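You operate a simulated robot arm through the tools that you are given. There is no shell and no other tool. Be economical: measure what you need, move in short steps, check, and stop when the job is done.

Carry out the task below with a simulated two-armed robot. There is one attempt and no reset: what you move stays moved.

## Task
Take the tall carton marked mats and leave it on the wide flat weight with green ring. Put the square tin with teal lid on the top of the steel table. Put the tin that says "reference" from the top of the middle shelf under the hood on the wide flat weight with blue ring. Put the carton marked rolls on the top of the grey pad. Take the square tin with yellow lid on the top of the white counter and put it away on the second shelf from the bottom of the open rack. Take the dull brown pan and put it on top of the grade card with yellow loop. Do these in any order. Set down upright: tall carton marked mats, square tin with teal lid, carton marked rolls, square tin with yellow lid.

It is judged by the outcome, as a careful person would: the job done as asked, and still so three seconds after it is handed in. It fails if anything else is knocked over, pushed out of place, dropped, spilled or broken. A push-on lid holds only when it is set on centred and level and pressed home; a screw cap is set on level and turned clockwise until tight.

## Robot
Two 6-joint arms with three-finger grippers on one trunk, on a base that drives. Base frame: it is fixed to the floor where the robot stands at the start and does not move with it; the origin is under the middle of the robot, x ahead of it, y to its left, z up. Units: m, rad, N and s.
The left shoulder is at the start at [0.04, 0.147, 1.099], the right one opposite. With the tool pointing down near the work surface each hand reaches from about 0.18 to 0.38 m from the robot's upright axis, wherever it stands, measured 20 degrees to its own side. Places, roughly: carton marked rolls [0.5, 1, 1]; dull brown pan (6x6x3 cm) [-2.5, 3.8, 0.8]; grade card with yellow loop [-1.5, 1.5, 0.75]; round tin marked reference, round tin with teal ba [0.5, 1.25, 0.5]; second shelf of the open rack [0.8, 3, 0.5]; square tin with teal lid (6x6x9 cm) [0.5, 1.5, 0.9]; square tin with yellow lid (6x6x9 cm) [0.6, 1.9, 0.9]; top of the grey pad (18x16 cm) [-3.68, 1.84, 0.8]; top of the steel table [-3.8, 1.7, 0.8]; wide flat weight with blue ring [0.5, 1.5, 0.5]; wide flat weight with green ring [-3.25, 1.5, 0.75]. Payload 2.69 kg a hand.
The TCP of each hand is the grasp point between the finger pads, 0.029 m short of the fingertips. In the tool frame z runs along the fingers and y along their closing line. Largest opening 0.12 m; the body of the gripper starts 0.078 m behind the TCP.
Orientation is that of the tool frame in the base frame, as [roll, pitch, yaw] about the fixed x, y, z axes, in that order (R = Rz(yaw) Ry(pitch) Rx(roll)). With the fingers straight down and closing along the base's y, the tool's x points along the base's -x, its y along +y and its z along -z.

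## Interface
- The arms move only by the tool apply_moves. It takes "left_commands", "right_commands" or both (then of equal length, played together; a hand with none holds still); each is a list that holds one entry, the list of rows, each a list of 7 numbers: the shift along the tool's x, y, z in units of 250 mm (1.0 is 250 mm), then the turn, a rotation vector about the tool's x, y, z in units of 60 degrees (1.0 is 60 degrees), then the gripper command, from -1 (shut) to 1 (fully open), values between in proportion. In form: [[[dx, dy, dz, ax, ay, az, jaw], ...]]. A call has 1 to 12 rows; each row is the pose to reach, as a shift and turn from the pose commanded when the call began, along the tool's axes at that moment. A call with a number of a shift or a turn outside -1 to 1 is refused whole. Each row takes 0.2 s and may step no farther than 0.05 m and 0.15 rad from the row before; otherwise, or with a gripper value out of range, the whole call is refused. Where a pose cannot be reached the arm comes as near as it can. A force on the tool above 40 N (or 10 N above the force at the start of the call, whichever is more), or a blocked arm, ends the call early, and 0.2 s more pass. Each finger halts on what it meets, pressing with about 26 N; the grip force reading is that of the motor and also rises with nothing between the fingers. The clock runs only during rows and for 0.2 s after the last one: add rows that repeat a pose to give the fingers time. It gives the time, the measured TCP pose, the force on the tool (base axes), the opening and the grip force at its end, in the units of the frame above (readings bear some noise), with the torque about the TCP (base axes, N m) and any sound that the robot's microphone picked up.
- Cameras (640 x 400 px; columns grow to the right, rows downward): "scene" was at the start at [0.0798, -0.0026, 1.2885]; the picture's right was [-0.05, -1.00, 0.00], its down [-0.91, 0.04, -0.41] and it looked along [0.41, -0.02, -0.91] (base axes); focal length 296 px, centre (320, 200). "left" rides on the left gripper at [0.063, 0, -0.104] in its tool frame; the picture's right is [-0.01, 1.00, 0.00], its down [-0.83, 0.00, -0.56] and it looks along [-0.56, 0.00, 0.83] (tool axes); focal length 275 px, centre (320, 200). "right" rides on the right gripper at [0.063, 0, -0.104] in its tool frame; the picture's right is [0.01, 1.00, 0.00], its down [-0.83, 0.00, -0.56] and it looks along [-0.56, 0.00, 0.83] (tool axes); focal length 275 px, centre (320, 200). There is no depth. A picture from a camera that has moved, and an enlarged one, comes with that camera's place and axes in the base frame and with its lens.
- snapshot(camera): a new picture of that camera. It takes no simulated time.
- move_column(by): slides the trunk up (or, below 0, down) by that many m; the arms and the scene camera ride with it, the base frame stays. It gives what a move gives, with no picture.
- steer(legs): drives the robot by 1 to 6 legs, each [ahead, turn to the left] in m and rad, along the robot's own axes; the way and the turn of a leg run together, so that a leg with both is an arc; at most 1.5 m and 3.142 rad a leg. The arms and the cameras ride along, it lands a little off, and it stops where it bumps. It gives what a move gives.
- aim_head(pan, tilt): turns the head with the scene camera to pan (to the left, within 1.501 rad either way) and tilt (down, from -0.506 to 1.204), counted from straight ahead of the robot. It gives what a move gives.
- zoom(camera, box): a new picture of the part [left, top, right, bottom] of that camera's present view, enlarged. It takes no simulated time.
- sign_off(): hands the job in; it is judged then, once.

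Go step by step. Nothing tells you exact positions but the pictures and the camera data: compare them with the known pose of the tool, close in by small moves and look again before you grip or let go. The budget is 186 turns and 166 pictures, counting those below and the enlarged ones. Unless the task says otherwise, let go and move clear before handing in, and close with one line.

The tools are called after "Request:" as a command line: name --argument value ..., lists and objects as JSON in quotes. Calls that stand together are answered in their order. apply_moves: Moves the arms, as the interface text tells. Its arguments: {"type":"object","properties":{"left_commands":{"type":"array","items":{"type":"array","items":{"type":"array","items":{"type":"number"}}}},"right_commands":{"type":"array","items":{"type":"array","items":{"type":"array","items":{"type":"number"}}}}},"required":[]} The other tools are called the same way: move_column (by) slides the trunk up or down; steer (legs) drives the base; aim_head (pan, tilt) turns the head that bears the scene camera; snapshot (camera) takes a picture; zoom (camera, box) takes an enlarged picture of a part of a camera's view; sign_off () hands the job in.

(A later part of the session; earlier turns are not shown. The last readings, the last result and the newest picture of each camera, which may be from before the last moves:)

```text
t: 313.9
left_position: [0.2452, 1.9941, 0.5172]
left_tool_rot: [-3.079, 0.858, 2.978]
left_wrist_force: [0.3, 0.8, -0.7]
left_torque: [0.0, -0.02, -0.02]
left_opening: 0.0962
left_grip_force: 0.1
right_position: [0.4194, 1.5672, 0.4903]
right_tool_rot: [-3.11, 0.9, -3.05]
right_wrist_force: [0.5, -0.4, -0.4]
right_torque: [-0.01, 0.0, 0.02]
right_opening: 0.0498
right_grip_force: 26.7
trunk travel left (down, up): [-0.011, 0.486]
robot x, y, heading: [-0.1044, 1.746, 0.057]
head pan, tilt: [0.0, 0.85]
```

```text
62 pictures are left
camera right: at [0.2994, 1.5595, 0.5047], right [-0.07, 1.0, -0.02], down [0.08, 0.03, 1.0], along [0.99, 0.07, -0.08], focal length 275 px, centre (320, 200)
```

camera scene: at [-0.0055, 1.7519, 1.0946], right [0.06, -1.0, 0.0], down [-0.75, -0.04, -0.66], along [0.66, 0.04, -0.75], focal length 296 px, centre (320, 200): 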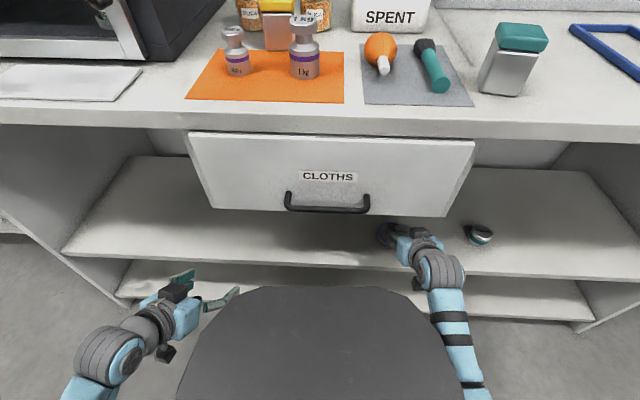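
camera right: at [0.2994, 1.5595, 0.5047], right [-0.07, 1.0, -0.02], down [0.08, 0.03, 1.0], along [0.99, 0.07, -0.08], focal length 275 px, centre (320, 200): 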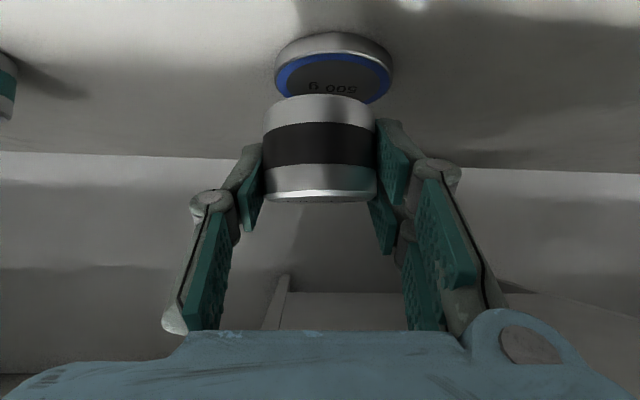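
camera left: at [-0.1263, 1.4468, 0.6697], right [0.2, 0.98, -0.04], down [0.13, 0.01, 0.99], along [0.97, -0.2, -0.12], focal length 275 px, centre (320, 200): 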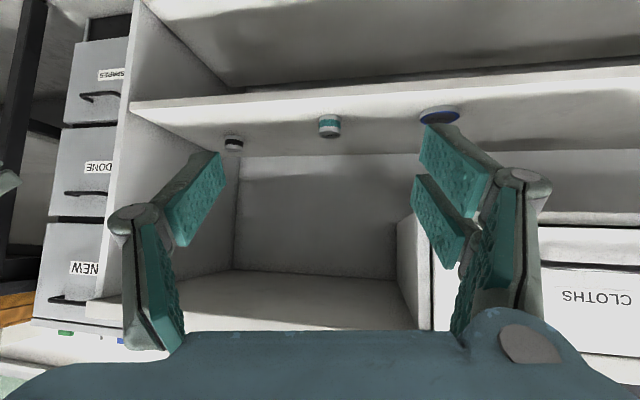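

The weight is at (0.488, 1.5825). I finish the reach.

Request:
apply_moves --right_commands '[[[-0.055, 0.012, 0.068, 0, 0, 0, -1], [-0.11, 0.024, 0.136, 0, 0, 0, -1], [-0.16, 0.036, 0.203, 0, 0, 0, -1], [-0.16, 0.036, 0.203, 0, 0, 0, -1]]]'

Request:
snapshot --camera "right"

Request:
zoom --camera "scene" --box '[340, 190, 500, 290]'

```text
t: 314.9
left_position: [0.245, 1.9953, 0.5185]
left_tool_rot: [-3.078, 0.857, 2.977]
left_wrist_force: [-0.3, 0.0, 0.2]
left_torque: [-0.01, 0.02, 0.01]
left_opening: 0.0961
left_grip_force: 0.0
right_position: [0.4786, 1.5687, 0.4831]
right_tool_rot: [-3.074, 0.887, -3.031]
right_wrist_force: [-0.2, 0.5, -0.4]
right_torque: [0.0, 0.0, -0.01]
right_opening: 0.0499
right_grip_force: 25.6
trunk travel left (down, up): [-0.011, 0.486]
robot x, y, heading: [-0.1015, 1.7457, 0.053]
head pan, tilt: [0.0, 0.85]
```

```text
61 pictures are left
camera right: at [0.3587, 1.5615, 0.4996], right [-0.06, 1.0, -0.05], down [0.09, 0.05, 0.99], along [0.99, 0.06, -0.09], focal length 275 px, centre (320, 200)
```

right: 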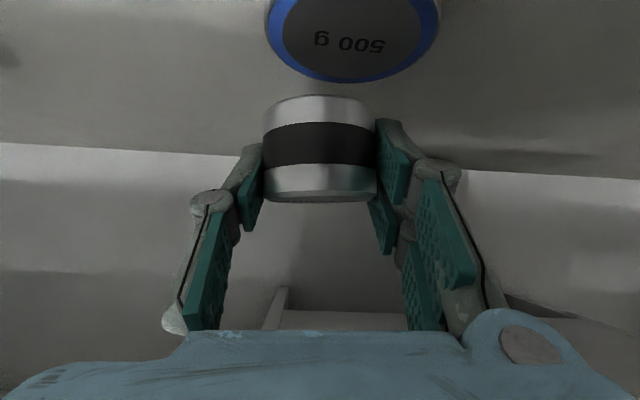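

```text
4.00 times, centred on (420, 240) of scene
camera zoom: at [-0.0059, 1.7519, 1.0946], right [0.06, -1.0, 0.0], down [-0.75, -0.04, -0.66], along [0.66, 0.04, -0.75], focal length 1182 px, centre (-80, 40)
```

zoom: 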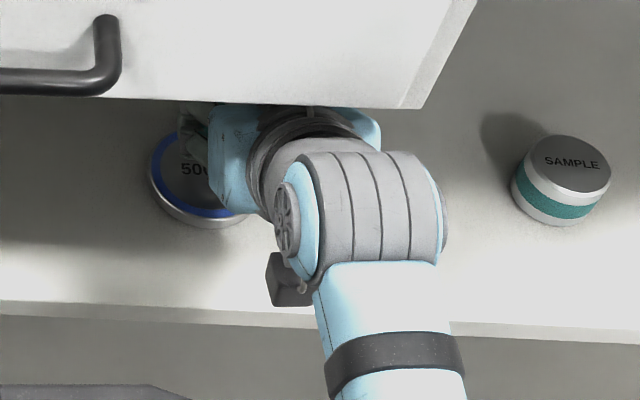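

The tin has to go 1.5 cm left and 1 cm back. I do this with a tiny base turn and a short back-up.

Request:
steer --legs '[[-0.016, 0.027]]'

Request:
snapshot --camera "right"

Request:
zoom --camera "scene" --box '[340, 190, 500, 290]'

```text
t: 315.7
left_position: [0.2231, 2.0023, 0.518]
left_tool_rot: [-3.08, 0.857, 3.004]
left_wrist_force: [-0.6, -0.2, -0.2]
left_torque: [-0.01, 0.05, -0.01]
left_opening: 0.0959
left_grip_force: 0.0
right_position: [0.4686, 1.5829, 0.4849]
right_tool_rot: [-3.075, 0.89, -3.002]
right_wrist_force: [-0.6, -0.3, -0.4]
right_torque: [-0.02, 0.01, 0.01]
right_opening: 0.0499
right_grip_force: 26.0
trunk travel left (down, up): [-0.011, 0.486]
robot x, y, heading: [-0.1196, 1.7429, 0.08]
head pan, tilt: [0.0, 0.85]
```

```text
59 pictures are left
camera right: at [0.3485, 1.5728, 0.5014], right [-0.09, 0.99, -0.05], down [0.09, 0.05, 0.99], along [0.99, 0.08, -0.09], focal length 275 px, centre (320, 200)
```

right: 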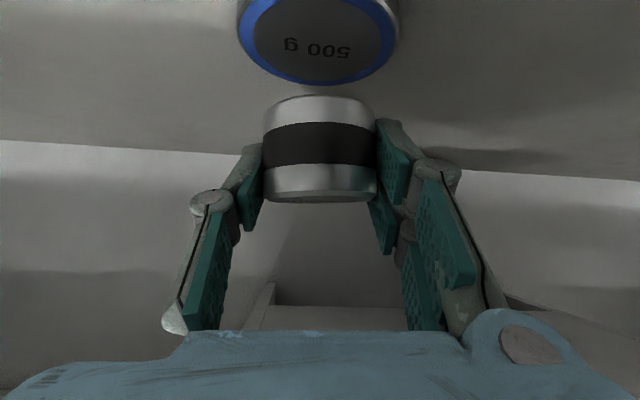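

```text
4.00 times, centred on (420, 240) of scene
camera zoom: at [-0.0223, 1.7534, 1.0948], right [0.08, -1.0, 0.0], down [-0.75, -0.06, -0.66], along [0.66, 0.06, -0.75], focal length 1182 px, centre (-80, 40)
```

zoom: 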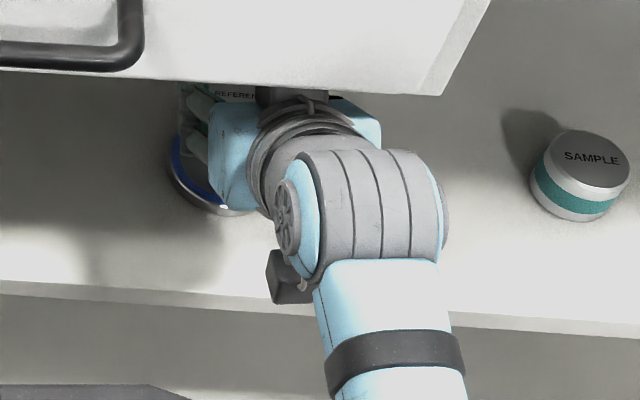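

Laterally centred now. I shift 1 cm forward while lowering 2.5 cm.

Request:
apply_moves --right_commands '[[[0.013, 0, 0.024, 0, 0, 0, -1], [0.026, 0, 0.047, 0, 0, 0, -1], [0.04, 0, 0.07, 0, 0, 0, -1], [0.053, 0, 0.094, 0, 0, 0, -1], [0.053, 0, 0.094, 0, 0, 0, -1]]]'

Request:
snapshot --camera "right"

```text
t: 316.9
left_position: [0.2229, 2.0033, 0.518]
left_tool_rot: [-3.079, 0.858, 3.004]
left_wrist_force: [-0.8, 0.1, -0.3]
left_torque: [-0.04, 0.0, -0.01]
left_opening: 0.0958
left_grip_force: 0.0
right_position: [0.4801, 1.5847, 0.4605]
right_tool_rot: [-3.074, 0.89, -3.003]
right_wrist_force: [0.0, 0.4, -0.6]
right_torque: [0.04, 0.05, 0.03]
right_opening: 0.0499
right_grip_force: 26.3
trunk travel left (down, up): [-0.011, 0.486]
robot x, y, heading: [-0.1222, 1.7446, 0.085]
head pan, tilt: [0.0, 0.85]
```

```text
57 pictures are left
camera right: at [0.3601, 1.5736, 0.4761], right [-0.09, 0.99, -0.05], down [0.09, 0.05, 0.99], along [0.99, 0.08, -0.09], focal length 275 px, centre (320, 200)
```

right: 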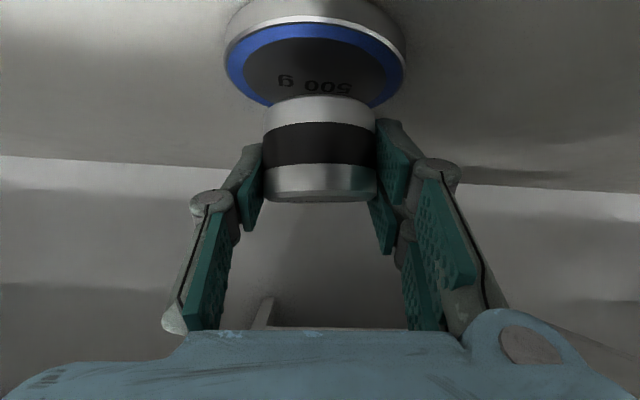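

Centred over the disc (top at about z 0.405). I lower in fine steps to contact.

Request:
apply_moves --right_commands '[[[0.0093, 0, 0.0075, 0, 0, 0, -1], [0.0187, 0, 0.015, 0, 0, 0, -1], [0.028, 0, 0.0226, 0, 0, 0, -1], [0.0373, 0, 0.03, 0, 0, 0, -1], [0.0466, 0, 0.0377, 0, 0, 0, -1], [0.056, 0, 0.0453, 0, 0, 0, -1], [0.056, 0, 0.0453, 0, 0, 0, -1]]]'

Request:
snapshot --camera "right"

```text
t: 318.5
left_position: [0.2214, 2.0027, 0.5197]
left_tool_rot: [-3.077, 0.862, 3.005]
left_wrist_force: [0.3, 1.0, 0.5]
left_torque: [-0.03, 0.02, -0.02]
left_opening: 0.0959
left_grip_force: 0.0
right_position: [0.4801, 1.5821, 0.4476]
right_tool_rot: [-3.071, 0.901, -3.003]
right_wrist_force: [-0.7, 2.5, 31.0]
right_torque: [0.96, -0.15, 0.05]
right_opening: 0.0498
right_grip_force: 26.1
trunk travel left (down, up): [-0.011, 0.486]
robot x, y, heading: [-0.1182, 1.7475, 0.08]
head pan, tilt: [0.0, 0.85]
```

```text
56 pictures are left
camera right: at [0.3595, 1.5728, 0.4622], right [-0.09, 0.99, -0.05], down [0.07, 0.05, 1.0], along [0.99, 0.09, -0.08], focal length 275 px, centre (320, 200)
```

right: 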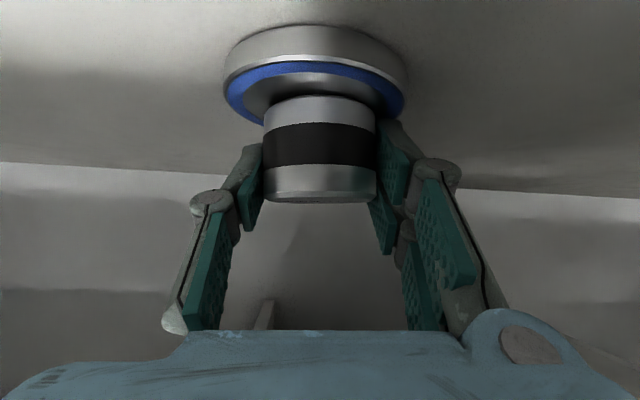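

Touchdown, well centred. I ease off, open, and back straight out with the base.

Request:
apply_moves --right_commands '[[[-0.012, 0, -0.01, 0, 0, 0, -1], [-0.016, 0, -0.013, 0, 0, 0, -0.1], [-0.016, 0, -0.013, 0, 0, 0, 0.2], [-0.016, 0, -0.013, 0, 0, 0, 0.7], [-0.016, 0, -0.013, 0, 0, 0, 0.7], [-0.016, 0, -0.013, 0, 0, 0, 0.7]]]'

Request:
steer --legs '[[-0.25, 0]]'

Request:
snapshot --camera "right"

```text
t: 319.9
left_position: [0.2236, 2.003, 0.5188]
left_tool_rot: [-3.079, 0.858, 3.003]
left_wrist_force: [-0.1, -0.3, 0.7]
left_torque: [-0.03, 0.02, 0.04]
left_opening: 0.0957
left_grip_force: 0.0
right_position: [0.4793, 1.582, 0.446]
right_tool_rot: [-3.075, 0.888, -3.001]
right_wrist_force: [0.9, 0.3, 0.1]
right_torque: [0.03, -0.03, -0.01]
right_opening: 0.1022
right_grip_force: 0.0
trunk travel left (down, up): [-0.011, 0.486]
robot x, y, heading: [-0.1192, 1.7433, 0.085]
head pan, tilt: [0.0, 0.85]
```

```text
t: 321.7
left_position: [-0.0269, 1.9819, 0.5177]
left_tool_rot: [-3.078, 0.857, 3.003]
left_wrist_force: [0.6, -0.3, 0.7]
left_torque: [0.0, 0.02, 0.02]
left_opening: 0.0961
left_grip_force: 0.0
right_position: [0.2286, 1.5604, 0.4463]
right_tool_rot: [-3.076, 0.89, -3.004]
right_wrist_force: [0.1, -0.4, -0.1]
right_torque: [0.0, -0.03, 0.02]
right_opening: 0.102
right_grip_force: 0.0
trunk travel left (down, up): [-0.011, 0.486]
robot x, y, heading: [-0.3737, 1.7284, 0.078]
head pan, tilt: [0.0, 0.85]
```

```text
55 pictures are left
camera right: at [0.108, 1.5508, 0.4633], right [-0.09, 1.0, -0.05], down [0.09, 0.05, 0.99], along [0.99, 0.08, -0.09], focal length 275 px, centre (320, 200)
```

right: 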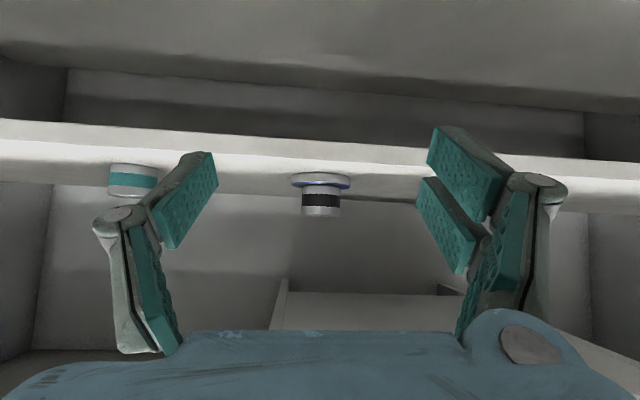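

The reference tin stands on the blue-ring weight. Next the two square tins on the counter: I raise the trunk and bring the right hand steeper.

Request:
move_column --by 0.46

Request:
apply_moves --right_commands '[[[0, 0, -0.05, -0.01, 0.06, 0, 0.7], [-0.05, 0, -0.1, -0.02, 0.12, 0, 0.7], [-0.1, 0, -0.15, -0.03, 0.18, 0, 0.7], [-0.15, 0, -0.2, -0.04, 0.24, 0, 0.7], [-0.2, 0, -0.25, -0.05, 0.3, 0, 0.7], [-0.25, 0, -0.27, -0.064, 0.344, 0, 0.7], [-0.25, 0, -0.27, -0.064, 0.344, 0, 0.7]]]'

Request:
aim_head --pan 0 --tilt 0.75

Request:
snapshot --camera "scene"

Request:
snapshot --camera "right"

```text
refused: 0.46 is not a number from -0.4 to 0.4
```

```text
t: 323.3
left_position: [-0.0265, 1.9816, 0.518]
left_tool_rot: [-3.08, 0.857, 3.003]
left_wrist_force: [0.0, 0.1, -0.1]
left_torque: [-0.02, 0.01, 0.03]
left_opening: 0.096
left_grip_force: 0.1
right_position: [0.2171, 1.5655, 0.5373]
right_tool_rot: [3.132, 0.528, -3.019]
right_wrist_force: [-0.1, -0.5, -0.5]
right_torque: [-0.04, 0.0, -0.01]
right_opening: 0.102
right_grip_force: 0.1
trunk travel left (down, up): [-0.011, 0.486]
robot x, y, heading: [-0.3723, 1.7271, 0.083]
head pan, tilt: [0.0, 0.85]
```

```text
t: 324.0
left_position: [-0.0279, 1.9822, 0.519]
left_tool_rot: [-3.08, 0.858, 3.003]
left_wrist_force: [-0.3, 0.8, -0.5]
left_torque: [-0.03, 0.01, -0.02]
left_opening: 0.0961
left_grip_force: 0.0
right_position: [0.2156, 1.5645, 0.5367]
right_tool_rot: [3.132, 0.53, -3.017]
right_wrist_force: [0.8, -0.1, 0.5]
right_torque: [0.01, 0.01, 0.01]
right_opening: 0.1017
right_grip_force: 0.1
trunk travel left (down, up): [-0.011, 0.486]
robot x, y, heading: [-0.3736, 1.7208, 0.082]
head pan, tilt: [0.0, 0.75]
```

```text
54 pictures are left
camera scene: at [-0.2678, 1.7328, 1.1027], right [0.08, -1.0, 0.0], down [-0.68, -0.06, -0.73], along [0.73, 0.06, -0.68], focal length 296 px, centre (320, 200)
```

scene: 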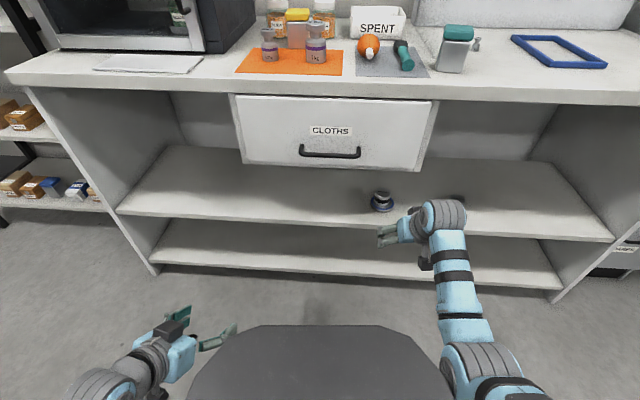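

```text
53 pictures are left
camera right: at [0.1103, 1.5502, 0.5943], right [-0.13, 0.99, 0.01], down [0.43, 0.05, 0.9], along [0.89, 0.12, -0.44], focal length 275 px, centre (320, 200)
```

right: 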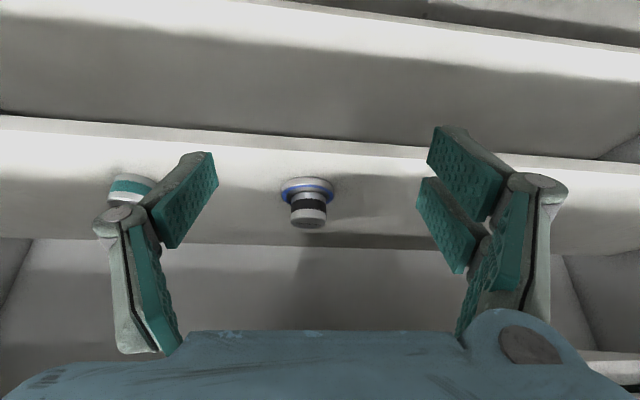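

The tin stands well on the weight. I raise the trunk in two strokes and look.

Request:
move_column --by 0.4

Request:
move_column --by 0.07

Request:
snapshot --camera "scene"

Request:
snapshot --camera "right"

```text
t: 327.8
left_position: [-0.0278, 1.9815, 0.9175]
left_tool_rot: [-3.078, 0.857, 3.004]
left_wrist_force: [0.1, -0.1, -0.3]
left_torque: [0.0, 0.02, -0.01]
left_opening: 0.0961
left_grip_force: 0.0
right_position: [0.2175, 1.5641, 0.937]
right_tool_rot: [3.132, 0.531, -3.016]
right_wrist_force: [0.9, 0.0, -0.5]
right_torque: [0.06, -0.02, 0.0]
right_opening: 0.102
right_grip_force: 0.0
trunk travel left (down, up): [-0.411, 0.086]
robot x, y, heading: [-0.3712, 1.725, 0.08]
head pan, tilt: [0.0, 0.75]
```

```text
t: 328.9
left_position: [-0.0277, 1.9815, 0.9893]
left_tool_rot: [-3.079, 0.858, 3.004]
left_wrist_force: [0.3, 0.2, 0.5]
left_torque: [0.02, -0.02, -0.01]
left_opening: 0.0959
left_grip_force: 0.2
right_position: [0.217, 1.5649, 1.0069]
right_tool_rot: [3.133, 0.531, -3.018]
right_wrist_force: [0.0, -0.4, 0.6]
right_torque: [0.0, -0.03, -0.01]
right_opening: 0.1021
right_grip_force: 0.0
trunk travel left (down, up): [-0.481, 0.016]
robot x, y, heading: [-0.3714, 1.725, 0.081]
head pan, tilt: [0.0, 0.75]
```

```text
52 pictures are left
camera scene: at [-0.2677, 1.7328, 1.573], right [0.08, -1.0, 0.0], down [-0.68, -0.06, -0.73], along [0.73, 0.06, -0.68], focal length 296 px, centre (320, 200)
```

scene: 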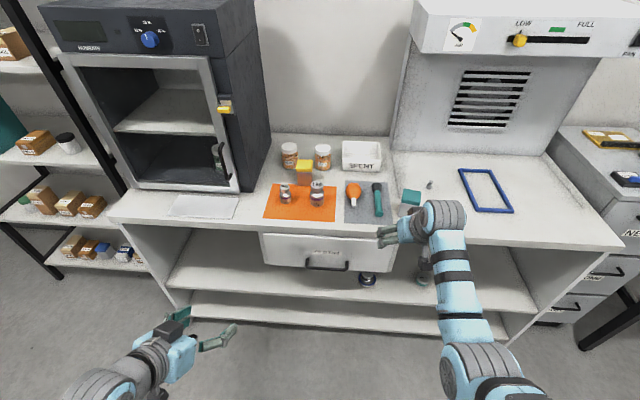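

```text
51 pictures are left
camera right: at [0.1104, 1.5502, 1.0645], right [-0.13, 0.99, 0.01], down [0.43, 0.05, 0.9], along [0.89, 0.12, -0.44], focal length 275 px, centre (320, 200)
```

right: 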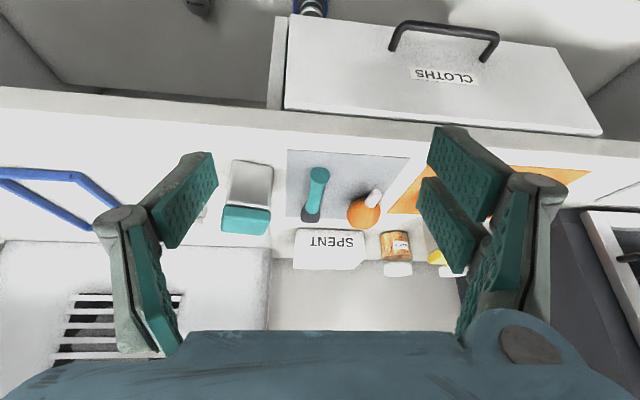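

Teal tin centre is at about (0.435, 1.503). I turn slightly right and drive 0.12 m, narrowing the jaws to pass the brush.

Request:
steer --legs '[[0, -0.12], [0.12, 0]]'

Request:
apply_moves --right_commands '[[[0, 0, 0, 0, 0, 0, 0.5], [0, 0, 0, 0, 0, 0, 0.5]]]'

Request:
snapshot --camera "right"

```text
t: 330.7
left_position: [0.113, 1.9358, 0.9898]
left_tool_rot: [-3.08, 0.863, 2.884]
left_wrist_force: [-0.4, -0.7, 0.3]
left_torque: [-0.01, 0.02, 0.02]
left_opening: 0.096
left_grip_force: 0.1
right_position: [0.3072, 1.492, 1.0099]
right_tool_rot: [3.133, 0.532, -3.137]
right_wrist_force: [0.4, 0.1, -0.6]
right_torque: [0.0, -0.01, 0.02]
right_opening: 0.1018
right_grip_force: 0.0
trunk travel left (down, up): [-0.481, 0.016]
robot x, y, heading: [-0.2516, 1.7174, -0.04]
head pan, tilt: [0.0, 0.75]
```

```text
t: 331.3
left_position: [0.1167, 1.9345, 0.9894]
left_tool_rot: [-3.079, 0.858, 2.882]
left_wrist_force: [0.1, 0.8, 0.2]
left_torque: [0.02, 0.01, 0.02]
left_opening: 0.0962
left_grip_force: 0.0
right_position: [0.3092, 1.4921, 1.0075]
right_tool_rot: [3.132, 0.531, -3.136]
right_wrist_force: [-0.9, 0.9, 0.0]
right_torque: [0.0, 0.01, 0.01]
right_opening: 0.0901
right_grip_force: 0.0
trunk travel left (down, up): [-0.481, 0.016]
robot x, y, heading: [-0.2525, 1.7181, -0.041]
head pan, tilt: [0.0, 0.75]
```

```text
50 pictures are left
camera right: at [0.2014, 1.4899, 1.0652], right [-0.01, 1.0, 0.01], down [0.43, 0.0, 0.9], along [0.9, 0.01, -0.43], focal length 275 px, centre (320, 200)
```

right: 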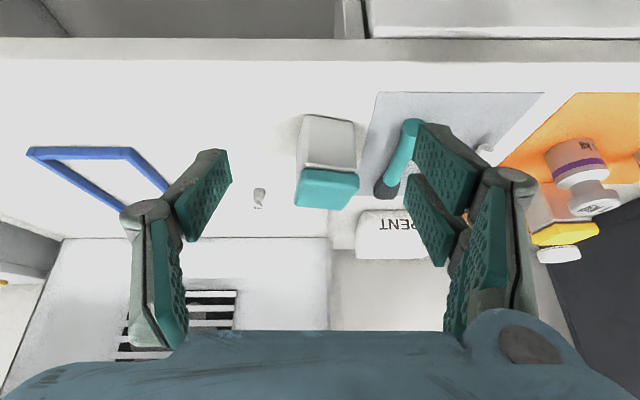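

The tin is turned about -0.18 rad. I turn the tool to match and move over it at height.

Request:
apply_moves --right_commands '[[[0, 0, 0, 0.022, 0, 0.037, 0.5], [0, 0, 0, 0.044, 0, 0.074, 0.5], [0, 0, 0, 0.066, 0, 0.111, 0.5], [0, 0, 0, 0.087, 0, 0.148, 0.5], [0, 0, 0, 0.087, 0, 0.148, 0.5]]]'

Request:
apply_moves --right_commands '[[[-0.09, 0.025, 0.054, 0, 0, 0, 0.5], [-0.18, 0.05, 0.107, 0, 0, 0, 0.5], [-0.27, 0.075, 0.16, 0, 0, 0, 0.5], [-0.36, 0.1, 0.214, 0, 0, 0, 0.5], [-0.457, 0.126, 0.268, 0, 0, 0, 0.5], [-0.457, 0.126, 0.268, 0, 0, 0, 0.5]]]'

Request:
snapshot --camera "right"

```text
t: 332.5
left_position: [0.1182, 1.9335, 0.9895]
left_tool_rot: [-3.08, 0.855, 2.884]
left_wrist_force: [-0.4, 0.1, -0.5]
left_torque: [0.01, -0.02, -0.02]
left_opening: 0.0958
left_grip_force: 0.1
right_position: [0.3112, 1.4915, 1.0067]
right_tool_rot: [3.132, 0.529, 2.968]
right_wrist_force: [0.4, -0.6, -0.7]
right_torque: [0.04, -0.02, 0.01]
right_opening: 0.09
right_grip_force: 0.1
trunk travel left (down, up): [-0.481, 0.016]
robot x, y, heading: [-0.2516, 1.7189, -0.035]
head pan, tilt: [0.0, 0.75]
```

```text
t: 333.9
left_position: [0.1183, 1.9339, 0.9869]
left_tool_rot: [-3.078, 0.858, 2.884]
left_wrist_force: [-0.2, 0.7, 0.6]
left_torque: [0.01, 0.0, -0.01]
left_opening: 0.0961
left_grip_force: 0.1
right_position: [0.4026, 1.4987, 1.0124]
right_tool_rot: [3.133, 0.529, 2.968]
right_wrist_force: [-0.5, 0.3, 0.4]
right_torque: [-0.05, -0.01, -0.02]
right_opening: 0.0899
right_grip_force: 0.0
right hand out of reach, approached as far as the arm can: row 4, 5, 6
trunk travel left (down, up): [-0.481, 0.016]
robot x, y, heading: [-0.2539, 1.7187, -0.033]
head pan, tilt: [0.0, 0.75]
```

```text
49 pictures are left
camera right: at [0.2965, 1.5158, 1.0703], right [0.17, 0.99, 0.01], down [0.43, -0.08, 0.9], along [0.89, -0.15, -0.44], focal length 275 px, centre (320, 200)
```

right: 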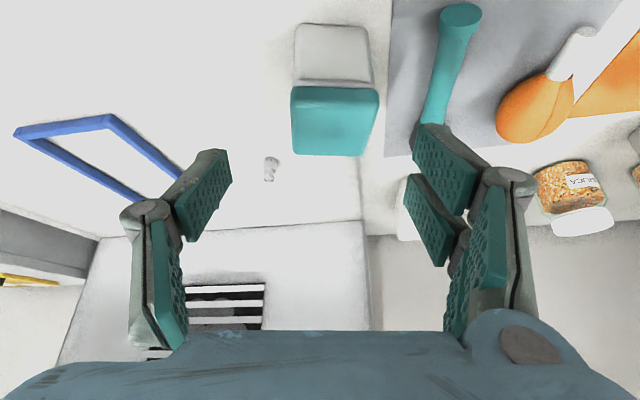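

I need to come 6 cm closer. I drive, then shift sideways 1.4 cm and descend to grip height.

Request:
steer --legs '[[0.06, 0]]'

Request:
apply_moves --right_commands '[[[0.02, 0.03, 0, 0, 0, 0, 0.5], [0.05, 0.055, -0.029, 0, 0, 0, 0.5], [0.09, 0.055, 0.04, 0, 0, 0, 0.5]]]'

Request:
snapshot --camera "right"

```text
t: 334.9
left_position: [0.1672, 1.9325, 0.9921]
left_tool_rot: [-3.083, 0.867, 2.881]
left_wrist_force: [-1.0, 0.0, -0.3]
left_torque: [-0.01, -0.03, 0.06]
left_opening: 0.0961
left_grip_force: 0.0
right_position: [0.4518, 1.4991, 1.0204]
right_tool_rot: [3.131, 0.54, 2.968]
right_wrist_force: [-2.1, 0.1, 1.7]
right_torque: [-0.02, -0.07, 0.02]
right_opening: 0.0897
right_grip_force: 0.0
trunk travel left (down, up): [-0.481, 0.016]
robot x, y, heading: [-0.1953, 1.7216, -0.033]
head pan, tilt: [0.0, 0.75]
```

```text
t: 335.6
left_position: [0.1739, 1.9326, 0.9899]
left_tool_rot: [-3.08, 0.86, 2.884]
left_wrist_force: [0.5, -0.4, 1.3]
left_torque: [0.0, 0.03, 0.01]
left_opening: 0.0958
left_grip_force: 0.1
right_position: [0.4488, 1.5155, 0.9944]
right_tool_rot: [3.131, 0.532, 2.968]
right_wrist_force: [1.2, -0.4, -0.2]
right_torque: [0.03, 0.0, -0.02]
right_opening: 0.0901
right_grip_force: 0.2
trunk travel left (down, up): [-0.481, 0.016]
robot x, y, heading: [-0.1928, 1.7169, -0.032]
head pan, tilt: [0.0, 0.75]
```

```text
48 pictures are left
camera right: at [0.3433, 1.5325, 1.0525], right [0.16, 0.99, 0.01], down [0.43, -0.08, 0.9], along [0.89, -0.15, -0.43], focal length 275 px, centre (320, 200)
```

right: 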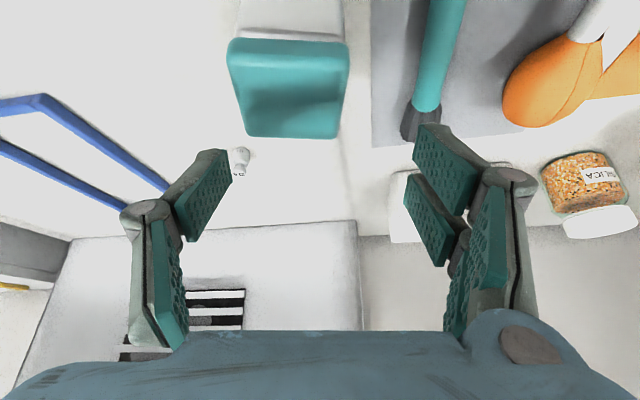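

The lid centre is at (0.445, 1.500), top z 0.945. I correct sideways first and then go down.

Request:
apply_moves --right_commands '[[[0.007, -0.033, -0.004, 0, 0, 0, 0.5], [0.014, -0.066, -0.008, 0, 0, 0, 0.5], [0.014, -0.066, -0.008, 0, 0, 0, 0.5]]]'

Request:
snapshot --camera "right"

```text
t: 336.4
left_position: [0.1749, 1.9334, 0.9874]
left_tool_rot: [-3.078, 0.857, 2.886]
left_wrist_force: [0.2, 0.4, 0.7]
left_torque: [0.01, 0.02, 0.03]
left_opening: 0.0961
left_grip_force: 0.0
right_position: [0.4436, 1.4986, 0.9938]
right_tool_rot: [3.131, 0.529, 2.969]
right_wrist_force: [0.6, 0.3, 0.1]
right_torque: [0.0, 0.01, 0.02]
right_opening: 0.0898
right_grip_force: 0.0
trunk travel left (down, up): [-0.481, 0.016]
robot x, y, heading: [-0.1964, 1.7201, -0.033]
head pan, tilt: [0.0, 0.75]
```

```text
47 pictures are left
camera right: at [0.3377, 1.5154, 1.0515], right [0.16, 0.99, 0.01], down [0.43, -0.08, 0.9], along [0.89, -0.14, -0.44], focal length 275 px, centre (320, 200)
```

right: 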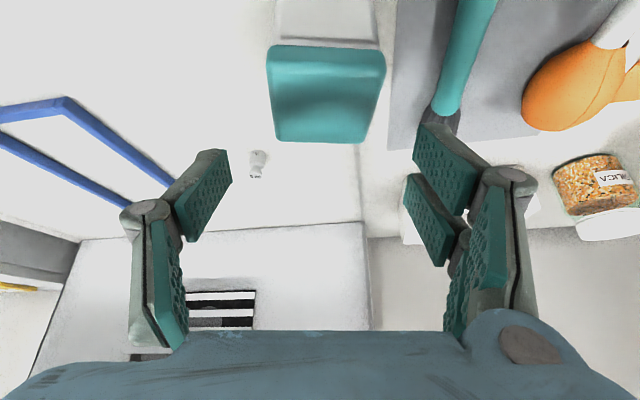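

Centred. Down to grip height, then close.

Request:
apply_moves --right_commands '[[[0.046, 0.008, 0.078, 0, 0, 0, 0.5], [0.092, 0.01, 0.156, 0, 0, 0, 0.5], [0.138, 0.01, 0.234, 0, 0, 0, 0.5], [0.182, 0.01, 0.311, 0, 0, 0, 0.5], [0.182, 0.01, 0.311, 0, 0, 0, 0.5]]]'

Request:
apply_moves --right_commands '[[[0, 0, 0, 0, 0, 0, -1], [0, 0, 0, 0, 0, 0, -1], [0, 0, 0, 0, 0, 0, -1]]]'

Request:
snapshot --camera "right"

```text
t: 337.6
left_position: [0.1748, 1.9337, 0.9894]
left_tool_rot: [-3.079, 0.857, 2.885]
left_wrist_force: [0.8, 0.2, -0.3]
left_torque: [0.01, 0.0, 0.02]
left_opening: 0.0959
left_grip_force: 0.2
right_position: [0.4242, 1.5036, 0.9205]
right_tool_rot: [3.133, 0.529, 2.969]
right_wrist_force: [-0.3, -0.1, -0.8]
right_torque: [-0.02, 0.02, 0.0]
right_opening: 0.09
right_grip_force: 0.0
right hand out of reach, approached as far as the arm can: row 2, 3, 4, 5
trunk travel left (down, up): [-0.481, 0.016]
robot x, y, heading: [-0.1939, 1.717, -0.035]
head pan, tilt: [0.0, 0.75]
```

```text
t: 338.4
left_position: [0.1753, 1.9319, 0.9894]
left_tool_rot: [-3.078, 0.858, 2.884]
left_wrist_force: [-0.6, 0.4, 0.7]
left_torque: [0.02, 0.01, 0.02]
left_opening: 0.0961
left_grip_force: 0.0
right_position: [0.424, 1.5031, 0.9198]
right_tool_rot: [3.133, 0.531, 2.968]
right_wrist_force: [0.1, -0.2, 0.0]
right_torque: [-0.07, -0.07, -0.01]
right_opening: 0.056
right_grip_force: 26.2
trunk travel left (down, up): [-0.481, 0.016]
robot x, y, heading: [-0.192, 1.7169, -0.035]
head pan, tilt: [0.0, 0.75]
```

```text
46 pictures are left
camera right: at [0.3176, 1.521, 0.9772], right [0.16, 0.99, 0.01], down [0.43, -0.08, 0.9], along [0.89, -0.14, -0.44], focal length 275 px, centre (320, 200)
```

right: 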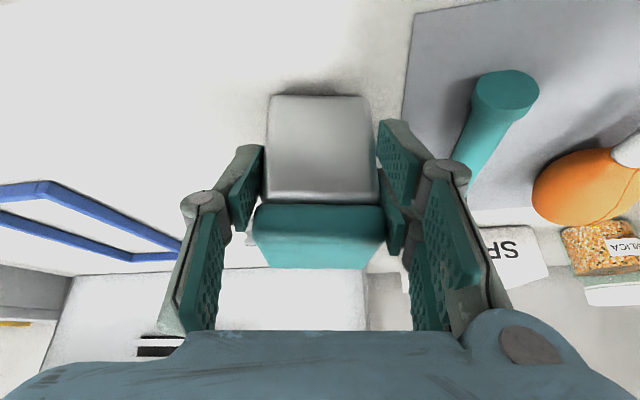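

Gripped a bit toward the front of the tin. I lift a little with the trunk and check it hangs level.

Request:
apply_moves --right_commands '[[[-0.05, 0, -0.09, 0, 0, 0, -1], [-0.1, 0, -0.18, 0, 0, 0, -1], [-0.15, 0, -0.27, 0, 0, 0, -1]]]'

Request:
snapshot --camera "right"

```text
t: 339.2
left_position: [0.1758, 1.9326, 0.9892]
left_tool_rot: [-3.077, 0.859, 2.884]
left_wrist_force: [-0.2, -0.1, 0.3]
left_torque: [0.01, 0.02, -0.01]
left_opening: 0.0962
left_grip_force: 0.0
right_position: [0.4224, 1.5022, 0.9984]
right_tool_rot: [3.134, 0.531, 2.97]
right_wrist_force: [1.1, -0.2, -1.8]
right_torque: [0.0, 0.04, 0.0]
right_opening: 0.0562
right_grip_force: 26.3
trunk travel left (down, up): [-0.481, 0.016]
robot x, y, heading: [-0.1987, 1.7195, -0.038]
head pan, tilt: [0.0, 0.75]
```

```text
45 pictures are left
camera right: at [0.3166, 1.5185, 1.056], right [0.16, 0.99, 0.01], down [0.43, -0.08, 0.9], along [0.89, -0.14, -0.44], focal length 275 px, centre (320, 200)
```

right: 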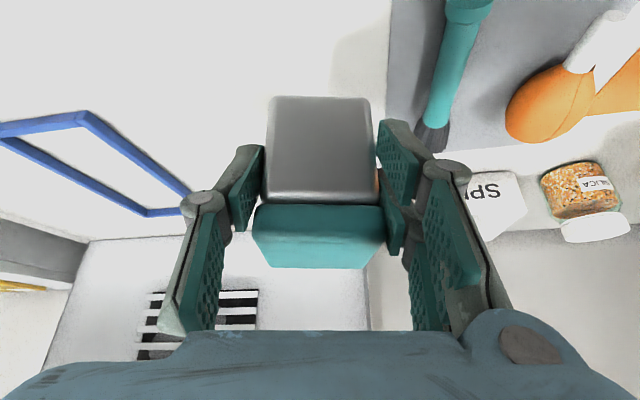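

The teal tin is held level. For the yellow tin (about (0.60, 1.867), deep between weights and jars) I use the left hand, steep from above. I back off, retract the right arm, and steepen the left hand.

Request:
steer --legs '[[-0.25, 0]]'

Request:
apply_moves --right_commands '[[[0.1, 0, -0.058, 0, 0, 0, -1], [0.2, 0, -0.117, 0, 0, 0, -1], [0.3, 0, -0.175, 0, 0, 0, -1], [0.4, 0, -0.234, 0, 0, 0, -1], [0.5, 0, -0.292, 0, 0, 0, -1], [0.6, 0, -0.35, 0, 0, 0, -1], [0.6, 0, -0.35, 0, 0, 0, -1]]]' --left_commands '[[[0, 0, 0, 0, 0.07, 0, 0.6], [0, 0, 0, 0, 0.14, 0, 0.6], [0, 0, 0, 0, 0.21, 0, 0.6], [0, 0, 0, 0, 0.28, 0, 0.6], [0, 0, 0, 0, 0.35, 0, 0.6], [0, 0, 0, 0, 0.42, 0, 0.6], [0, 0, 0, 0, 0.437, 0, 0.6]]]'

Request:
apply_moves --left_commands '[[[0, 0, 0, -0.027, 0, -0.065, 0.6], [0, 0, 0, -0.055, 0, -0.13, 0.6], [0, 0, 0, -0.082, 0, -0.193, 0.6], [0, 0, 0, -0.082, 0, -0.193, 0.6]]]'

Request:
steer --legs '[[0, 1.1], [0.42, 0], [0, -1.563]]'

```text
t: 341.1
left_position: [-0.071, 1.9391, 0.9876]
left_tool_rot: [-3.08, 0.855, 2.884]
left_wrist_force: [0.3, 1.0, -0.9]
left_torque: [0.03, 0.02, 0.01]
left_opening: 0.0958
left_grip_force: 0.1
right_position: [0.1775, 1.5094, 0.9958]
right_tool_rot: [3.133, 0.526, 2.968]
right_wrist_force: [0.1, -0.6, -2.2]
right_torque: [-0.01, 0.06, 0.04]
right_opening: 0.0559
right_grip_force: 26.1
trunk travel left (down, up): [-0.481, 0.016]
robot x, y, heading: [-0.4431, 1.7235, -0.035]
head pan, tilt: [0.0, 0.75]
```

```text
t: 342.7
left_position: [-0.0725, 1.9414, 0.9896]
left_tool_rot: [-3.098, 0.399, 2.854]
left_wrist_force: [-0.5, -0.1, 0.2]
left_torque: [0.03, -0.02, -0.01]
left_opening: 0.0957
left_grip_force: 0.1
right_position: [0.0042, 1.5275, 0.9992]
right_tool_rot: [-3.119, 0.541, 2.979]
right_wrist_force: [0.6, -0.1, -1.5]
right_torque: [0.02, 0.02, -0.02]
right_opening: 0.0558
right_grip_force: 26.5
trunk travel left (down, up): [-0.481, 0.016]
robot x, y, heading: [-0.4432, 1.7243, -0.04]
head pan, tilt: [0.0, 0.75]
```

```text
t: 343.7
left_position: [-0.0724, 1.9401, 0.9901]
left_tool_rot: [-3.097, 0.392, 3.072]
left_wrist_force: [0.2, -0.3, 0.5]
left_torque: [0.01, 0.0, 0.01]
left_opening: 0.0963
left_grip_force: 0.1
right_position: [0.0011, 1.5305, 0.9952]
right_tool_rot: [-3.119, 0.534, 2.977]
right_wrist_force: [0.4, -0.9, -1.2]
right_torque: [0.0, 0.06, -0.03]
right_opening: 0.0557
right_grip_force: 25.9
trunk travel left (down, up): [-0.481, 0.016]
robot x, y, heading: [-0.4443, 1.7266, -0.031]
head pan, tilt: [0.0, 0.75]
```

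```text
t: 352.9
left_position: [0.1691, 2.149, 0.9893]
left_tool_rot: [-3.1, 0.394, 2.661]
left_wrist_force: [0.0, -0.1, 0.7]
left_torque: [-0.02, -0.01, 0.0]
left_opening: 0.0959
left_grip_force: 0.1
right_position: [0.0737, 1.7408, 0.9958]
right_tool_rot: [-3.12, 0.534, 2.566]
right_wrist_force: [-0.2, -0.3, -0.4]
right_torque: [0.01, 0.02, 0.0]
right_opening: 0.0557
right_grip_force: 26.6
trunk travel left (down, up): [-0.481, 0.016]
robot x, y, heading: [-0.2532, 2.0989, -0.446]
head pan, tilt: [0.0, 0.75]
```

I turn a touch more and look at the yellow tin from the left hand and from the head.

Request:
steer --legs '[[0.08, -0.09]]'

Request:
aim_head --pan 0.1 --tilt 0.75

Request:
zoom --camera "scene" --box '[200, 60, 440, 230]'

Request:
snapshot --camera "left"

```text
t: 353.9
left_position: [0.235, 2.0794, 0.9938]
left_tool_rot: [-3.1, 0.403, 2.573]
left_wrist_force: [-0.8, -0.2, 0.6]
left_torque: [-0.05, -0.06, -0.01]
left_opening: 0.0962
left_grip_force: 0.1
right_position: [0.0985, 1.6805, 0.9994]
right_tool_rot: [-3.117, 0.539, 2.479]
right_wrist_force: [-0.6, -0.5, -0.4]
right_torque: [-0.04, -0.04, 0.04]
right_opening: 0.056
right_grip_force: 25.5
trunk travel left (down, up): [-0.481, 0.016]
robot x, y, heading: [-0.1846, 2.0641, -0.536]
head pan, tilt: [0.0, 0.75]
```

```text
t: 354.6
left_position: [0.2397, 2.076, 0.991]
left_tool_rot: [-3.1, 0.396, 2.571]
left_wrist_force: [-0.5, 0.4, 0.5]
left_torque: [-0.06, -0.02, 0.02]
left_opening: 0.0959
left_grip_force: 0.1
right_position: [0.1039, 1.6774, 0.9939]
right_tool_rot: [-3.113, 0.531, 2.48]
right_wrist_force: [-0.7, -0.3, -1.6]
right_torque: [0.01, 0.03, 0.05]
right_opening: 0.056
right_grip_force: 25.6
trunk travel left (down, up): [-0.481, 0.016]
robot x, y, heading: [-0.1881, 2.0613, -0.535]
head pan, tilt: [0.099, 0.75]
```

```text
2.35 times, centred on (320, 145) of scene
camera zoom: at [-0.0967, 2.0198, 1.573], right [-0.42, -0.91, 0.0], down [-0.62, 0.29, -0.73], along [0.66, -0.31, -0.68], focal length 696 px, centre (320, 329)
```

zoom: 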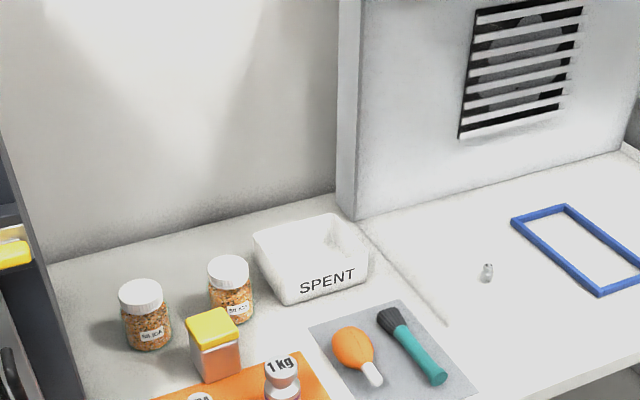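

```text
43 pictures are left
camera left: at [0.1591, 2.1311, 1.063], right [0.56, 0.83, -0.04], down [0.48, -0.28, 0.83], along [0.68, -0.48, -0.55], focal length 275 px, centre (320, 200)
```

left: 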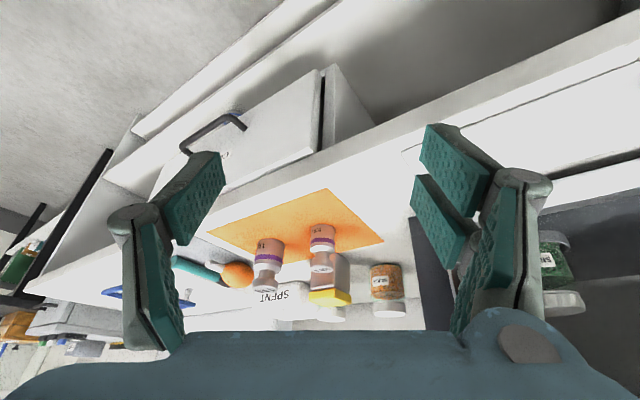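

The yellow tin stands turned (+0.2 rad), awkward while the right hand is full. I will first deliver the teal tin to the steel table, then return for the yellow one.

Request:
steer --legs '[[-0.12, 0], [0, 2.469], [0.68, 0], [0, 1.207]]'

Request:
steer --legs '[[1.5, 0], [1.45, 0], [0, 1.571]]'

Request:
aim_head --pan 0 --tilt 0.8

Request:
snapshot --camera "scene"

```text
t: 367.8
left_position: [-0.8473, 2.5567, 0.9892]
left_tool_rot: [-3.099, 0.391, -0.096]
left_wrist_force: [0.0, -0.5, 0.4]
left_torque: [0.01, 0.03, -0.03]
left_opening: 0.096
left_grip_force: 0.1
right_position: [-0.9074, 2.9726, 0.9917]
right_tool_rot: [-3.115, 0.528, -0.188]
right_wrist_force: [0.7, 0.4, -1.3]
right_torque: [0.0, -0.01, 0.02]
right_opening: 0.0557
right_grip_force: 26.4
trunk travel left (down, up): [-0.481, 0.016]
robot x, y, heading: [-0.4743, 2.7573, 3.082]
head pan, tilt: [0.099, 0.75]
```

```text
t: 385.6
left_position: [-3.1033, 2.488, 0.9887]
left_tool_rot: [-3.101, 0.393, 1.591]
left_wrist_force: [0.7, 0.3, 0.3]
left_torque: [0.0, 0.0, 0.01]
left_opening: 0.096
left_grip_force: 0.0
right_position: [-3.5093, 2.3801, 0.9924]
right_tool_rot: [-3.112, 0.526, 1.498]
right_wrist_force: [-1.9, 0.7, -1.2]
right_torque: [0.02, 0.0, 0.01]
right_opening: 0.0559
right_grip_force: 26.3
trunk travel left (down, up): [-0.481, 0.016]
robot x, y, heading: [-3.3438, 2.836, -1.521]
head pan, tilt: [0.099, 0.75]
```

```text
t: 386.3
left_position: [-3.1028, 2.4897, 0.989]
left_tool_rot: [-3.099, 0.39, 1.59]
left_wrist_force: [0.9, 0.2, 0.4]
left_torque: [0.0, 0.02, 0.0]
left_opening: 0.096
left_grip_force: 0.0
right_position: [-3.5093, 2.3801, 0.9923]
right_tool_rot: [-3.112, 0.526, 1.5]
right_wrist_force: [-0.4, 0.5, -1.8]
right_torque: [0.04, 0.01, -0.01]
right_opening: 0.056
right_grip_force: 26.9
trunk travel left (down, up): [-0.481, 0.016]
robot x, y, heading: [-3.353, 2.839, -1.519]
head pan, tilt: [0.0, 0.799]
```

```text
42 pictures are left
camera scene: at [-3.3443, 2.7368, 1.5687], right [-1.0, -0.05, 0.0], down [-0.04, 0.72, -0.7], along [0.04, -0.7, -0.72], focal length 296 px, centre (320, 200)
```

scene: 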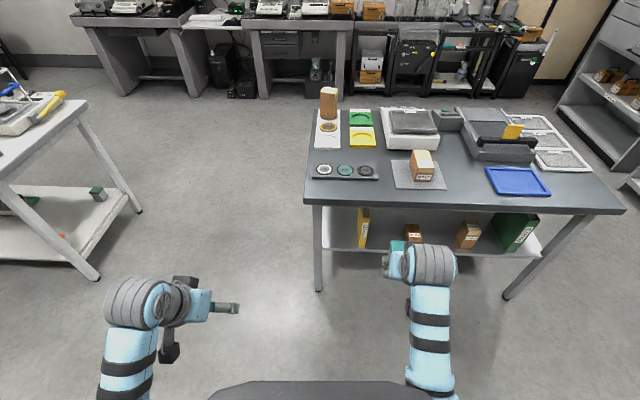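

The gap between the pad and the blue tray, at about (-3.855, 1.88), is free. I drive so that the right hand lines up with it.

Request:
steer --legs '[[0, -0.778], [0.5, 0], [0, 0.726]]'

Request:
snapshot --camera "scene"

```text
t: 393.2
left_position: [-3.4442, 2.1099, 0.9889]
left_tool_rot: [-3.098, 0.391, 1.549]
left_wrist_force: [0.0, -0.5, 0.4]
left_torque: [0.02, 0.0, 0.02]
left_opening: 0.0961
left_grip_force: 0.0
right_position: [-3.8542, 2.0179, 0.992]
right_tool_rot: [-3.112, 0.526, 1.458]
right_wrist_force: [-0.3, -0.3, -2.1]
right_torque: [0.07, -0.02, -0.01]
right_opening: 0.056
right_grip_force: 25.5
trunk travel left (down, up): [-0.481, 0.016]
robot x, y, heading: [-3.673, 2.4726, -1.56]
head pan, tilt: [0.0, 0.799]
```

```text
41 pictures are left
camera scene: at [-3.6751, 2.3669, 1.5687], right [-1.0, -0.01, 0.0], down [-0.01, 0.72, -0.7], along [0.01, -0.7, -0.72], focal length 296 px, centre (320, 200)
```

scene: 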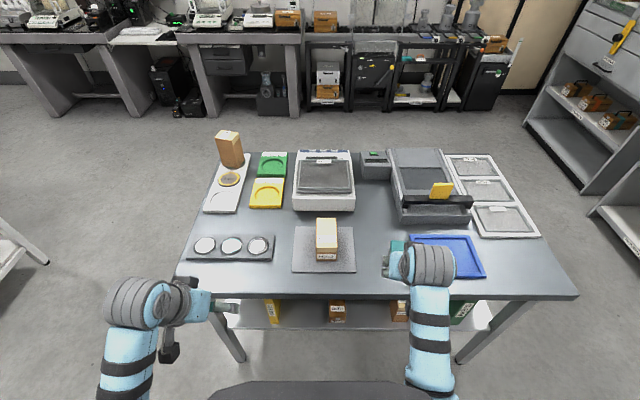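

The gap centre is x ≈ -3.868. I extend over it and lower most of the way.

Request:
apply_moves --right_commands '[[[-0.08, 0, 0.048, -0.01, 0, 0, -1], [-0.16, 0, 0.096, -0.02, 0, 0, -1], [-0.25, 0, 0.146, -0.036, 0, 0, -1], [-0.33, 0, 0.194, -0.036, 0, 0, -1], [-0.414, 0, 0.242, -0.036, 0, 0, -1], [-0.36, 0, 0.334, -0.036, 0, 0, -1], [-0.31, 0, 0.42, -0.036, 0, 0, -1], [-0.26, 0, 0.505, -0.036, 0, 0, -1], [-0.21, 0, 0.59, -0.036, 0, 0, -1], [-0.172, 0, 0.655, -0.036, 0, 0, -1], [-0.172, 0, 0.655, -0.036, 0, 0, -1]]]'

Request:
zoom --camera "scene" --box '[280, 200, 500, 320]'

Request:
snapshot --camera "right"

```text
t: 395.6
left_position: [-3.4432, 2.1092, 0.9895]
left_tool_rot: [-3.1, 0.392, 1.55]
left_wrist_force: [0.0, -0.7, 0.4]
left_torque: [-0.01, 0.0, -0.01]
left_opening: 0.0962
left_grip_force: 0.1
right_position: [-3.8722, 1.9018, 0.8734]
right_tool_rot: [3.135, 0.525, 1.461]
right_wrist_force: [0.2, -0.1, -1.5]
right_torque: [0.06, 0.02, 0.0]
right_opening: 0.056
right_grip_force: 26.1
trunk travel left (down, up): [-0.481, 0.016]
robot x, y, heading: [-3.6745, 2.4675, -1.558]
head pan, tilt: [0.0, 0.799]
```

```text
2.91 times, centred on (390, 260) of scene
camera zoom: at [-3.6746, 2.3669, 1.5687], right [-1.0, -0.01, 0.0], down [-0.01, 0.72, -0.7], along [0.01, -0.7, -0.72], focal length 860 px, centre (116, 26)
```

zoom: 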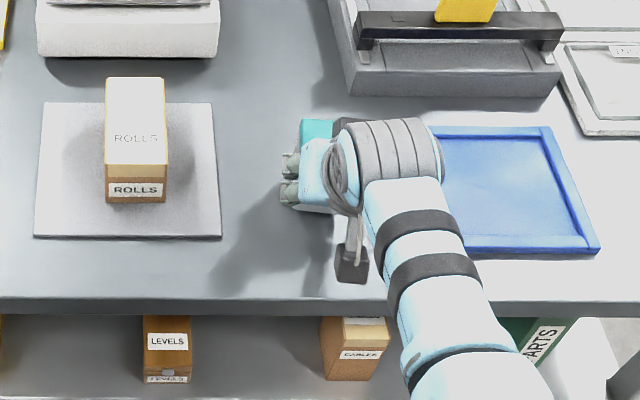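

```text
39 pictures are left
camera right: at [-3.8611, 2.0078, 0.9317], right [0.99, -0.1, 0.0], down [-0.05, -0.44, 0.9], along [-0.09, -0.89, -0.44], focal length 275 px, centre (320, 200)
```

right: 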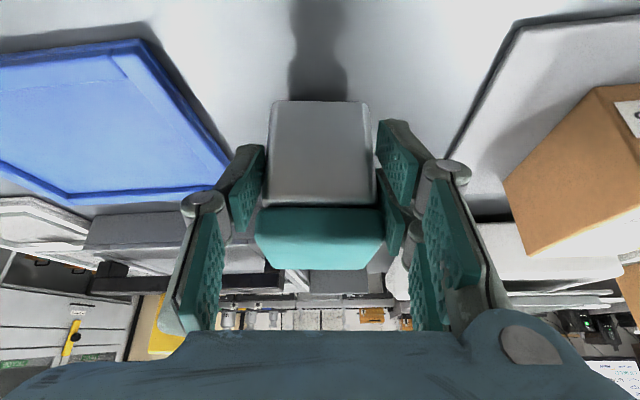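

Clear on both sides. I lower in fine steps to touch.

Request:
apply_moves --right_commands '[[[0.024, 0, 0.041, 0, 0, 0, -1], [0.036, 0, 0.062, 0, 0, 0, -1], [0.046, 0, 0.079, 0, 0, 0, -1], [0.056, 0, 0.096, 0, 0, 0, -1], [0.066, 0, 0.113, 0, 0, 0, -1], [0.076, 0, 0.13, 0, 0, 0, -1], [0.086, 0, 0.147, 0, 0, 0, -1]]]'

```text
t: 397.2
left_position: [-3.4416, 2.1157, 0.9912]
left_tool_rot: [-3.098, 0.399, 1.551]
left_wrist_force: [-0.8, 0.2, -1.0]
left_torque: [-0.01, 0.0, 0.01]
left_opening: 0.0959
left_grip_force: 0.0
right_position: [-3.8713, 1.9028, 0.8347]
right_tool_rot: [3.133, 0.537, 1.454]
right_wrist_force: [-4.9, 0.4, 37.0]
right_torque: [0.03, -0.5, -0.15]
right_opening: 0.0554
right_grip_force: 25.6
trunk travel left (down, up): [-0.481, 0.016]
robot x, y, heading: [-3.6777, 2.4673, -1.557]
head pan, tilt: [0.0, 0.799]
```

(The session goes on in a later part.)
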